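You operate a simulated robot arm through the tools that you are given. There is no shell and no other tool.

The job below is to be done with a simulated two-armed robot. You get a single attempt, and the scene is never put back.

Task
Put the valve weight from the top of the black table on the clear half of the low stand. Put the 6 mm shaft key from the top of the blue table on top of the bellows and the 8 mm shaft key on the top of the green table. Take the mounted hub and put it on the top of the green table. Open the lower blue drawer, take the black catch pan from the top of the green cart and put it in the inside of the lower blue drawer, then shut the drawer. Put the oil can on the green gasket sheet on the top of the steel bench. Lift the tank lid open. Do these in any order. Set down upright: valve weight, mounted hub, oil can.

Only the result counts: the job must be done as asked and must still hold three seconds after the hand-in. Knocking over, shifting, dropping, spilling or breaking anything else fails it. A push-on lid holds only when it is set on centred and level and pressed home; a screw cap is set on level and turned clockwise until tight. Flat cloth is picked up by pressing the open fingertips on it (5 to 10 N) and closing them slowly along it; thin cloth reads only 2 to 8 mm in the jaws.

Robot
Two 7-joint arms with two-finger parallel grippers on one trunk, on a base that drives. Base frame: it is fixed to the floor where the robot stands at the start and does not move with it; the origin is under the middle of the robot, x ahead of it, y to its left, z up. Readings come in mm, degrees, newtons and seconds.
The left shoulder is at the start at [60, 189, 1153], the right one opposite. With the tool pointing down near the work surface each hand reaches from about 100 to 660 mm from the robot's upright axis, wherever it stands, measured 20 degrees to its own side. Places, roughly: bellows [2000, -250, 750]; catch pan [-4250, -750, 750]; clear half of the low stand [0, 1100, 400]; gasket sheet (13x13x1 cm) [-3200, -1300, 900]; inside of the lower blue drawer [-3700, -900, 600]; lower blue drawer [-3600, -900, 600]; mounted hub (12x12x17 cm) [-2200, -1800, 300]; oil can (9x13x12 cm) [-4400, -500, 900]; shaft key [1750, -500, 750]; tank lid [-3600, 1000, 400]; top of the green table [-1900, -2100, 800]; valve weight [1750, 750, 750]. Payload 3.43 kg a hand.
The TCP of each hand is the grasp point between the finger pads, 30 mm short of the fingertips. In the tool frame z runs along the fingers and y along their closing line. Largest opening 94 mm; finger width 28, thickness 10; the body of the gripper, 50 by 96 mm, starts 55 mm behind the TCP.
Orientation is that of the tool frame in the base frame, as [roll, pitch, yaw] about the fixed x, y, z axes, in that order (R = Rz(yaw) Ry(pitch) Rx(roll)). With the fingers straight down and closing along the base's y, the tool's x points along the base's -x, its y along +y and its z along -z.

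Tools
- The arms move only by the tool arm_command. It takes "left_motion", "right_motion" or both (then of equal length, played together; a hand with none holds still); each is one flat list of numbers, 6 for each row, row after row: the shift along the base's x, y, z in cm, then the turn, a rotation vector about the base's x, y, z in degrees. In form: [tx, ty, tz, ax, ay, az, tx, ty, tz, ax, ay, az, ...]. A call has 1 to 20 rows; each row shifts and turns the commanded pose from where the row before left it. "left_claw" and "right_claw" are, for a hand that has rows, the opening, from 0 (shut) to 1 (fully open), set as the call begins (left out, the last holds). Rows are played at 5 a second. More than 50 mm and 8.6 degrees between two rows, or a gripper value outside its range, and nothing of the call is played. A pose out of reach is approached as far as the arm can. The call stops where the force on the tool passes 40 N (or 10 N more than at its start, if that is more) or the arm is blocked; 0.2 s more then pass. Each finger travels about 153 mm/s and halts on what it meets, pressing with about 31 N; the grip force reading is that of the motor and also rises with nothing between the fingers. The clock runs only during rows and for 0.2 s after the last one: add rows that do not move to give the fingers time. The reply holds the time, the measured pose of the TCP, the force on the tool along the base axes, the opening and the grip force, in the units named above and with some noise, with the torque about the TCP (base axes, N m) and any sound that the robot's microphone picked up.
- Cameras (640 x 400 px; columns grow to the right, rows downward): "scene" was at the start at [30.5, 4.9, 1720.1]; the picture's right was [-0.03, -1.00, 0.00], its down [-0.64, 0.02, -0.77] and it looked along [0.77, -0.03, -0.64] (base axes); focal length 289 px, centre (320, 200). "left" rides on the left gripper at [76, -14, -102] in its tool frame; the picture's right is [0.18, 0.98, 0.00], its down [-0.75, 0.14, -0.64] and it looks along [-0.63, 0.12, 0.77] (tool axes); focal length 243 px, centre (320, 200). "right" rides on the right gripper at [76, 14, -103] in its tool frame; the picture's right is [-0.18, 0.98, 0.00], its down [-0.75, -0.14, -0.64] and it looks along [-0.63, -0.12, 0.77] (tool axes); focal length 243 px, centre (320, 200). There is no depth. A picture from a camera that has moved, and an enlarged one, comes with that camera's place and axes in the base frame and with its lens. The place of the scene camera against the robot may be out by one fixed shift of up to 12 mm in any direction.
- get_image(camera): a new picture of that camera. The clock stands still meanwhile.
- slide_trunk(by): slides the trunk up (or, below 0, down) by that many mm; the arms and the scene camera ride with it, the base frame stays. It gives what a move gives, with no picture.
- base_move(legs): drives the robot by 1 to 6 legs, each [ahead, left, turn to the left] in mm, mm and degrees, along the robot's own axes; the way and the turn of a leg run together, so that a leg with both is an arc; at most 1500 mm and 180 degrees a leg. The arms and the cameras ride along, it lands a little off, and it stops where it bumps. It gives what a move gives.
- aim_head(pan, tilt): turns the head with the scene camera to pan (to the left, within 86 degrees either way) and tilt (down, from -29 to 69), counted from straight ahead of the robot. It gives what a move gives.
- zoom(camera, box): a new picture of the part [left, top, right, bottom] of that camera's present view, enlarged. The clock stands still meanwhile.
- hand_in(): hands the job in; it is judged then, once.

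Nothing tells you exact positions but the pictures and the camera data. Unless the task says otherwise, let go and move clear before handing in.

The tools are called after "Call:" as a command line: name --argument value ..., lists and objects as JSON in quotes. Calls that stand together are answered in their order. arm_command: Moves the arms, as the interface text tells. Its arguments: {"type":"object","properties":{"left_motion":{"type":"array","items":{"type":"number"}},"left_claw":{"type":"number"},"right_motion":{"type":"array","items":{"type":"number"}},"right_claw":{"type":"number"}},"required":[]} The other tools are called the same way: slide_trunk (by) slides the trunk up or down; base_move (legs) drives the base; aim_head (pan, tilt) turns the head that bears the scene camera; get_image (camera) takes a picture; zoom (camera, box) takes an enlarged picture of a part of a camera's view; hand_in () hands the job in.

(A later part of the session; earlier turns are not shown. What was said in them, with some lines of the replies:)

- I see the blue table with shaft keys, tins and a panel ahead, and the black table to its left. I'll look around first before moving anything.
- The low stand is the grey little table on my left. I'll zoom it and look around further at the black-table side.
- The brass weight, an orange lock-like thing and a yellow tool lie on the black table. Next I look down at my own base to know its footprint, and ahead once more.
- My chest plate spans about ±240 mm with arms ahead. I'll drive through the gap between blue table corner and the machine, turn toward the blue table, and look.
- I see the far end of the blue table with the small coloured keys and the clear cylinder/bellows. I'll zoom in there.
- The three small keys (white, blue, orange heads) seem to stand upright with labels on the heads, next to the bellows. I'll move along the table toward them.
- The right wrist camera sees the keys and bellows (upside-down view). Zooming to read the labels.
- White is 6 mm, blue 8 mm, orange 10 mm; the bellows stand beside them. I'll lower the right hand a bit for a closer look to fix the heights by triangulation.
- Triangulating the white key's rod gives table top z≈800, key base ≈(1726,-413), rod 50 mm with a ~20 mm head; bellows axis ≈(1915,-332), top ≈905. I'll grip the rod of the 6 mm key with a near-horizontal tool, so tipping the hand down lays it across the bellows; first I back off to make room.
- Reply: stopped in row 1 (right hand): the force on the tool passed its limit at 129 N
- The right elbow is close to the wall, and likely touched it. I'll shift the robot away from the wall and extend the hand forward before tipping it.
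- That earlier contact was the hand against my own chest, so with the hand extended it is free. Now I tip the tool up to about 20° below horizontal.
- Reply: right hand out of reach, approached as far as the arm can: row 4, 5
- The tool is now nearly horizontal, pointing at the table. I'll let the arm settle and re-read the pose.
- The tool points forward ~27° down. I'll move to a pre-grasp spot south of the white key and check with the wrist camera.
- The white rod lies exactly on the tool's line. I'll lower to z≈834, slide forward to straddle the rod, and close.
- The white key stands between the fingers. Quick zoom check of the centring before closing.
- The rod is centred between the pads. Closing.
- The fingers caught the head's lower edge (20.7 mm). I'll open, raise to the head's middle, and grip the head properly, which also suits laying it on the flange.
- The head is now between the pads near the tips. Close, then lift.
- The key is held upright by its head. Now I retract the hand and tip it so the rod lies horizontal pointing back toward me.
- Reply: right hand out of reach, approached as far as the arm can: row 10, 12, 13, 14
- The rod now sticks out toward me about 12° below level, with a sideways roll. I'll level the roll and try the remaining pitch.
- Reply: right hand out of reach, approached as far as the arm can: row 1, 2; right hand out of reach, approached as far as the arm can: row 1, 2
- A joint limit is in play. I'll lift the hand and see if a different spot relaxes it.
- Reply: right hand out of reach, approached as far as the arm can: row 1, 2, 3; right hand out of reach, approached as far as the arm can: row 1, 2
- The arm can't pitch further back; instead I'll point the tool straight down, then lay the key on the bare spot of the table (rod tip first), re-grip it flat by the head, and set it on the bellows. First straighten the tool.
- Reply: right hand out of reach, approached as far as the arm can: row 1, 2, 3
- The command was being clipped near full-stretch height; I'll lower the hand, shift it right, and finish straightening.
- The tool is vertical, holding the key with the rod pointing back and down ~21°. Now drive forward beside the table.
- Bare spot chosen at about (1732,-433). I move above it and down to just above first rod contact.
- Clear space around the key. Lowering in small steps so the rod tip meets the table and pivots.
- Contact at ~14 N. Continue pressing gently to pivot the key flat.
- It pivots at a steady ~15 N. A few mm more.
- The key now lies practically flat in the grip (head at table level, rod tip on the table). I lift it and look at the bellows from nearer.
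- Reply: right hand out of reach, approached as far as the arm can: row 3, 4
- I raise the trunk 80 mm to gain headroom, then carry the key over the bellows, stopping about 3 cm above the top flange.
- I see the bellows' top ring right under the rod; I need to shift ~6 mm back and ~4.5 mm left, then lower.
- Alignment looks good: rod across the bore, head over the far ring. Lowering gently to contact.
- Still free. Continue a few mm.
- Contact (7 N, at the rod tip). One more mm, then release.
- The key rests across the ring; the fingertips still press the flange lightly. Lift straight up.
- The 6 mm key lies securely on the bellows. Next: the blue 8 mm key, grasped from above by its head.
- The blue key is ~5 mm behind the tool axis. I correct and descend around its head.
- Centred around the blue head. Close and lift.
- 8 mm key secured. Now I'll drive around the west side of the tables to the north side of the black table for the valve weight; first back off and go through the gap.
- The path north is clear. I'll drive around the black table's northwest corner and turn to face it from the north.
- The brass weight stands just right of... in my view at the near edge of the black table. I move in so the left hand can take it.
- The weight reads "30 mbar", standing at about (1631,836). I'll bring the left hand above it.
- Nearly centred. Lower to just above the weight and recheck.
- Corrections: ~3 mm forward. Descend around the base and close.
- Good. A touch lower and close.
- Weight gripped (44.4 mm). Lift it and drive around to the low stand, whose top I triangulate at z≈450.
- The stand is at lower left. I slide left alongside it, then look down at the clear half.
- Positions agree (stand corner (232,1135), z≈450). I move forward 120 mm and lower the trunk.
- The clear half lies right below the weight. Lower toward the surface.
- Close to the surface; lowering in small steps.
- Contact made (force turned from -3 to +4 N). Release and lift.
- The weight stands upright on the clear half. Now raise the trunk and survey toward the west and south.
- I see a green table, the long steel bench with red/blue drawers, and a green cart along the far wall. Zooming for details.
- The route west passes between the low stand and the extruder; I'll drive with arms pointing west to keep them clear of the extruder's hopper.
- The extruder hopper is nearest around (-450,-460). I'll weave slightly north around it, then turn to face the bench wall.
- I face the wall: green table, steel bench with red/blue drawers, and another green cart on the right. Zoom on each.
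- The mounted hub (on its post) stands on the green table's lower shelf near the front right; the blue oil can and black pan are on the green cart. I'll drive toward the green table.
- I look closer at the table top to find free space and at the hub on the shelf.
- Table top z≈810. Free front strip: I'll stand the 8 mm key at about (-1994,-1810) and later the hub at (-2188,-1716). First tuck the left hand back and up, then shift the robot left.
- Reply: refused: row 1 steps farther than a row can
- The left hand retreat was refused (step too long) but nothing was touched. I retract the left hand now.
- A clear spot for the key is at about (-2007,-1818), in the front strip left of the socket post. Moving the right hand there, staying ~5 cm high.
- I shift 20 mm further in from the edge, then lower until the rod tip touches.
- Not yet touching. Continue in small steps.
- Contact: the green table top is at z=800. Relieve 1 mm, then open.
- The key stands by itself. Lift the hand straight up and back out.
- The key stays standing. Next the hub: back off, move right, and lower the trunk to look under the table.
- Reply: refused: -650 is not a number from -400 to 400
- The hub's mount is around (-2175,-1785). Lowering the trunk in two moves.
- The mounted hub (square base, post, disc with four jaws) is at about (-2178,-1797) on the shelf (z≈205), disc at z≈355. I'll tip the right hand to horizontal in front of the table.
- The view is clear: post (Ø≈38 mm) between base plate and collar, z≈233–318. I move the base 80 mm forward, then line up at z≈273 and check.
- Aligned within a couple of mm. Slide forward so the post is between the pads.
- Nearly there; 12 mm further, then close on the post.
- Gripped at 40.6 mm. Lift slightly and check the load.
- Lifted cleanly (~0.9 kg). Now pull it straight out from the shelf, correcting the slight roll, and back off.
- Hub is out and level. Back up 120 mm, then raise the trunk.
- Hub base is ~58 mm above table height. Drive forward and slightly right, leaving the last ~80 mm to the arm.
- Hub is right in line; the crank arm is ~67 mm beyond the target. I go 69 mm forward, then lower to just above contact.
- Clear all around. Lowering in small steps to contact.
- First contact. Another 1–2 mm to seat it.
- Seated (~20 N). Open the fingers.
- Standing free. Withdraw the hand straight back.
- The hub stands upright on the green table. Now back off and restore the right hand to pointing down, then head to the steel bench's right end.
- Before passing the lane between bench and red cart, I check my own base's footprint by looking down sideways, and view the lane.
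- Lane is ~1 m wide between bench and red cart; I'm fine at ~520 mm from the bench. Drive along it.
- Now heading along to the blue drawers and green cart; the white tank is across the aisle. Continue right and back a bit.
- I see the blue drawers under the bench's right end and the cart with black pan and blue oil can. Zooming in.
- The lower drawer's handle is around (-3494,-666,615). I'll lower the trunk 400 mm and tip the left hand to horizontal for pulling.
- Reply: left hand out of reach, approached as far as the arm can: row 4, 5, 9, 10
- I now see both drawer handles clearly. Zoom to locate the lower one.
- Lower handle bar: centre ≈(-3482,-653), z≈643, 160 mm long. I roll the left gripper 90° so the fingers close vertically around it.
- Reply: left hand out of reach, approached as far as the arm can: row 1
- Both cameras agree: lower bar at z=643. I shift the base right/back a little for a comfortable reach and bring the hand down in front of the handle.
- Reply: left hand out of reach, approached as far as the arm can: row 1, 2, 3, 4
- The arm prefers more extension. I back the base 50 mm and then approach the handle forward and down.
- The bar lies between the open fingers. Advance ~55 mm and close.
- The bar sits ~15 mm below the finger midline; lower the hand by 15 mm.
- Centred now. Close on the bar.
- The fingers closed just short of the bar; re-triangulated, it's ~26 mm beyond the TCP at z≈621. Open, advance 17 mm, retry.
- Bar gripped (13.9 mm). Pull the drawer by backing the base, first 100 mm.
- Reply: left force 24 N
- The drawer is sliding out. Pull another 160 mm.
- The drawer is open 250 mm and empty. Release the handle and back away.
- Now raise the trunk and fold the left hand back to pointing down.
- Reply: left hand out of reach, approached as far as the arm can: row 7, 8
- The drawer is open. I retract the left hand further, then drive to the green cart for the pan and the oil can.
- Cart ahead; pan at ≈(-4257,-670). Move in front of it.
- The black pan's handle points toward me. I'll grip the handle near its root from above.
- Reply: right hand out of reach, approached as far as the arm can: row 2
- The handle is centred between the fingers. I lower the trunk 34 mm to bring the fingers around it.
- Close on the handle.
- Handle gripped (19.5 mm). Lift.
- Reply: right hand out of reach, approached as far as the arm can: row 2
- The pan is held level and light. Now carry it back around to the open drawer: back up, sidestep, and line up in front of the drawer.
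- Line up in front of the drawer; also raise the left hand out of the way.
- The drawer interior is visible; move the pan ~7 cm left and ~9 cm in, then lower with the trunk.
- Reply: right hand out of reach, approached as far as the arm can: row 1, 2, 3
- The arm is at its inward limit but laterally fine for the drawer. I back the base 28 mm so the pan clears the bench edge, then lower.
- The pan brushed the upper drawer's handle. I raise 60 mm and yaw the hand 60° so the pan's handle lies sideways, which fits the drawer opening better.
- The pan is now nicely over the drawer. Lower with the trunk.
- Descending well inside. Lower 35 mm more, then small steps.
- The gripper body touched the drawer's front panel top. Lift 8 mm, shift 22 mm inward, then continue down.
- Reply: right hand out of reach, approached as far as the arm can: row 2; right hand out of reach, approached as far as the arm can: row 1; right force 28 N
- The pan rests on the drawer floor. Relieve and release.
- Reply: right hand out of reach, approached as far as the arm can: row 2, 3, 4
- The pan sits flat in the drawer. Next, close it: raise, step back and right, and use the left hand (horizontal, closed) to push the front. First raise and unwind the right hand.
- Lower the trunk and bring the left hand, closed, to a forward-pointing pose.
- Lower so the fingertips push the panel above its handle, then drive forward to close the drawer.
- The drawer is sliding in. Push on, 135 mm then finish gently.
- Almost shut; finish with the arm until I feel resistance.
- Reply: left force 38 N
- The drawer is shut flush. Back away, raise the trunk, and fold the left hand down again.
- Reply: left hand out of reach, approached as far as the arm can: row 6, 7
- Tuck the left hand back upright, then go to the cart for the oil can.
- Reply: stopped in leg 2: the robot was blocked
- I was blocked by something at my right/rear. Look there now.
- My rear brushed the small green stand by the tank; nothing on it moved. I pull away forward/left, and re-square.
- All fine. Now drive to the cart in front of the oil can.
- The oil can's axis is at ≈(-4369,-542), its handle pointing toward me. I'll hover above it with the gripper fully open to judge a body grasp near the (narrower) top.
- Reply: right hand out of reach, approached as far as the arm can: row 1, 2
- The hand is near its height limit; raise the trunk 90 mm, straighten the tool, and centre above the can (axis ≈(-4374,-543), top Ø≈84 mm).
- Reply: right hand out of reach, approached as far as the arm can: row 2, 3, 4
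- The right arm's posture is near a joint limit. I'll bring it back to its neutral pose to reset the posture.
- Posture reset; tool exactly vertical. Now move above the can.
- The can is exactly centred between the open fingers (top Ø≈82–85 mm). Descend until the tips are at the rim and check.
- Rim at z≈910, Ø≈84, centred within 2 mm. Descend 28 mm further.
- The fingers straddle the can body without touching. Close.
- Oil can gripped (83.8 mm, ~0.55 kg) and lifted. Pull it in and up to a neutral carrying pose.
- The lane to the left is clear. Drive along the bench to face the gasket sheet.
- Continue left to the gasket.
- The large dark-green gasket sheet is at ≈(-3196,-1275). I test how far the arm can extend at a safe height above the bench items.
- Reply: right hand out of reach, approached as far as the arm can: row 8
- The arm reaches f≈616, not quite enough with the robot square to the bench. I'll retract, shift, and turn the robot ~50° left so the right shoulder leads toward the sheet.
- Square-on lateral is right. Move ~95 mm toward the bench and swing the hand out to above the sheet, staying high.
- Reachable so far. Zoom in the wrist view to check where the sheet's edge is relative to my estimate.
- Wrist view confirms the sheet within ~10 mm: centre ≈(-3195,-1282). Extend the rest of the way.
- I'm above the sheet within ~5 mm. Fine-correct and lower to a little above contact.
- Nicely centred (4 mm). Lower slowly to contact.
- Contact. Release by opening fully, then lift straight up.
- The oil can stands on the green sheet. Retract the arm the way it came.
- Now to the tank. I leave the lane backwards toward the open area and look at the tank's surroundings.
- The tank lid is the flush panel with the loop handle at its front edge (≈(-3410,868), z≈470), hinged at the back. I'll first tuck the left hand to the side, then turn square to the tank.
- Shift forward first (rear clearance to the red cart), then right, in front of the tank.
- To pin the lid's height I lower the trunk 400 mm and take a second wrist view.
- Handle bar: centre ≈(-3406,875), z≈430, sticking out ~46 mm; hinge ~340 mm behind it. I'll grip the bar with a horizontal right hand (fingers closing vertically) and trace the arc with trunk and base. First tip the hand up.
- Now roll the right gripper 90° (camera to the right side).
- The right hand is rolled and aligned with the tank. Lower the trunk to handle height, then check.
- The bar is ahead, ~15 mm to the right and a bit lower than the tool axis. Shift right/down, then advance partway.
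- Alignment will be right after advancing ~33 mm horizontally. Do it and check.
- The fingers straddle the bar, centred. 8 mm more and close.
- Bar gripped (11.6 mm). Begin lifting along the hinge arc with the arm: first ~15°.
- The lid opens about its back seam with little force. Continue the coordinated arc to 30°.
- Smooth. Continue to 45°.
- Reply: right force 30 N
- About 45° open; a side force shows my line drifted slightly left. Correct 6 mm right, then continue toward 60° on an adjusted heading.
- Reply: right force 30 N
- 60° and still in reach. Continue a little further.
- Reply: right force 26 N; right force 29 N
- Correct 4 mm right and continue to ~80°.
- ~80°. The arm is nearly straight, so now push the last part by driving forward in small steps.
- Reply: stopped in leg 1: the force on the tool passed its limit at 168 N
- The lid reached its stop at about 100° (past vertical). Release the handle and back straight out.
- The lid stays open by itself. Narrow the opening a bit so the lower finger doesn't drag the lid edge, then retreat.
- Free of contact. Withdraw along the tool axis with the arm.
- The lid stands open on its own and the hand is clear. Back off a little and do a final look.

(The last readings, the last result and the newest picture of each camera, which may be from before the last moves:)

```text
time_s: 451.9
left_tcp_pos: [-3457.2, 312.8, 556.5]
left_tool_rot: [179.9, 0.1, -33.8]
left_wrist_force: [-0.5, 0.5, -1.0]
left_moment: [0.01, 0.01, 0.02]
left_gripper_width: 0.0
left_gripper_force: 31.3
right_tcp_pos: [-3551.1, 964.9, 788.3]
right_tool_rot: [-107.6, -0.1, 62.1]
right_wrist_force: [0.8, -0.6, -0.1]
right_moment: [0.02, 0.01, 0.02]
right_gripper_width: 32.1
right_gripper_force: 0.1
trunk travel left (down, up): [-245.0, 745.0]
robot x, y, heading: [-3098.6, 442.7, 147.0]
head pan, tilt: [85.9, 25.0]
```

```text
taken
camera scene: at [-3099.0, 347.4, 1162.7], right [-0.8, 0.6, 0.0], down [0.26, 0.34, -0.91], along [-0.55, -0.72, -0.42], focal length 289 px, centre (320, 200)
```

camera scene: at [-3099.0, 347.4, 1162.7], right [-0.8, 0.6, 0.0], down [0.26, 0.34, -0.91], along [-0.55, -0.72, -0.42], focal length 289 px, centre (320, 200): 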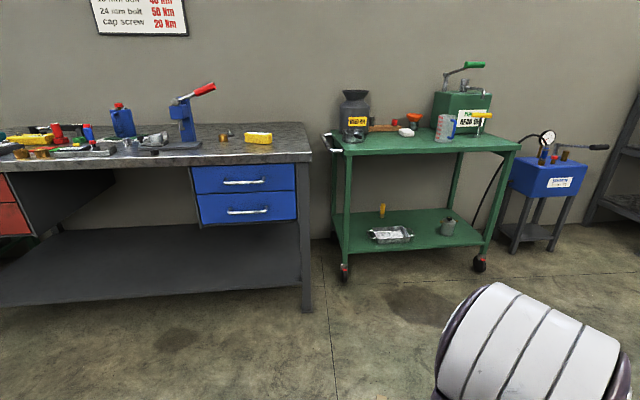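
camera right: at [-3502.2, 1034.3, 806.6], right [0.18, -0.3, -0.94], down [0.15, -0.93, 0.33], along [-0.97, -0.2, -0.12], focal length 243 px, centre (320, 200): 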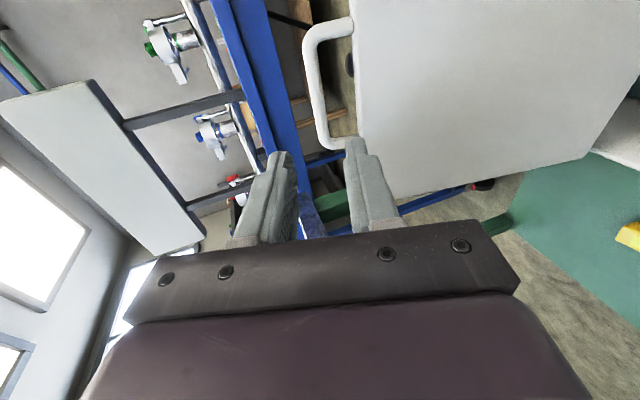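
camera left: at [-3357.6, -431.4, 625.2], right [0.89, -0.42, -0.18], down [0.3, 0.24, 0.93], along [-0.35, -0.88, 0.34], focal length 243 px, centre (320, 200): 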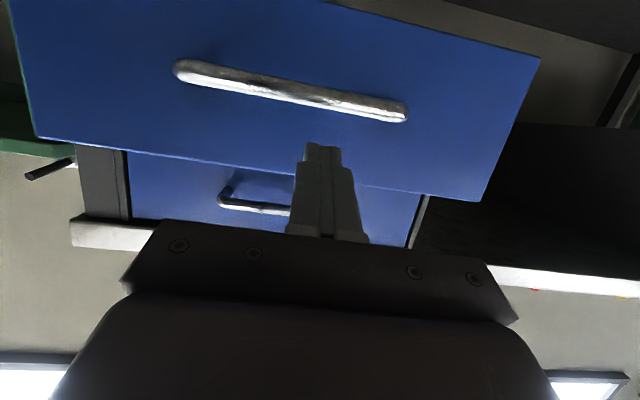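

The tank lid stands open, both blue drawers are shut, and the oil can stands on the bench on the green sheet. From their own close-up checks, the 6 mm key lies on the bellows, the valve weight is on the low stand, and the hub and 8 mm key are on the green table. Handing in.

Call:
hand_in

```text
The job is handed in.
```

I handed the job in with all the tasks done. I checked each one by camera when I finished it. I did not go back to look again at the stand, the bellows or the green table before handing in.

- **Valve weight:** it stands upright on the clear half of the low stand. I took the brass weight marked "30 mbar" to be the one you meant.
- **Shaft keys:** the 6 mm key lies across the top of the bellows. The 8 mm key stands on its end on the green table.
- **Mounted hub:** it stands upright near the front edge of the green table.
- **Catch pan:** it sits flat in the lower blue drawer. The drawer was shut in my last look.
- **Oil can:** it stands upright on the green gasket sheet on the steel bench. In my last look it was still upright on the bench.
- **Tank lid:** it is open to about 100°, past vertical, and stayed open in my last look.

A few contacts along the way could matter to the judging:

- **Small green table by the tank:** my base bumped it while I was driving. Nothing on it fell over. My base was turned about 4°, but I saw no sign that the table moved.
- **Catch pan:** it brushed the upper blue drawer's handle as I lowered it. The drawer stayed shut.
- **Tank lid:** it reached its stop with a brief 168 N push before I let go.
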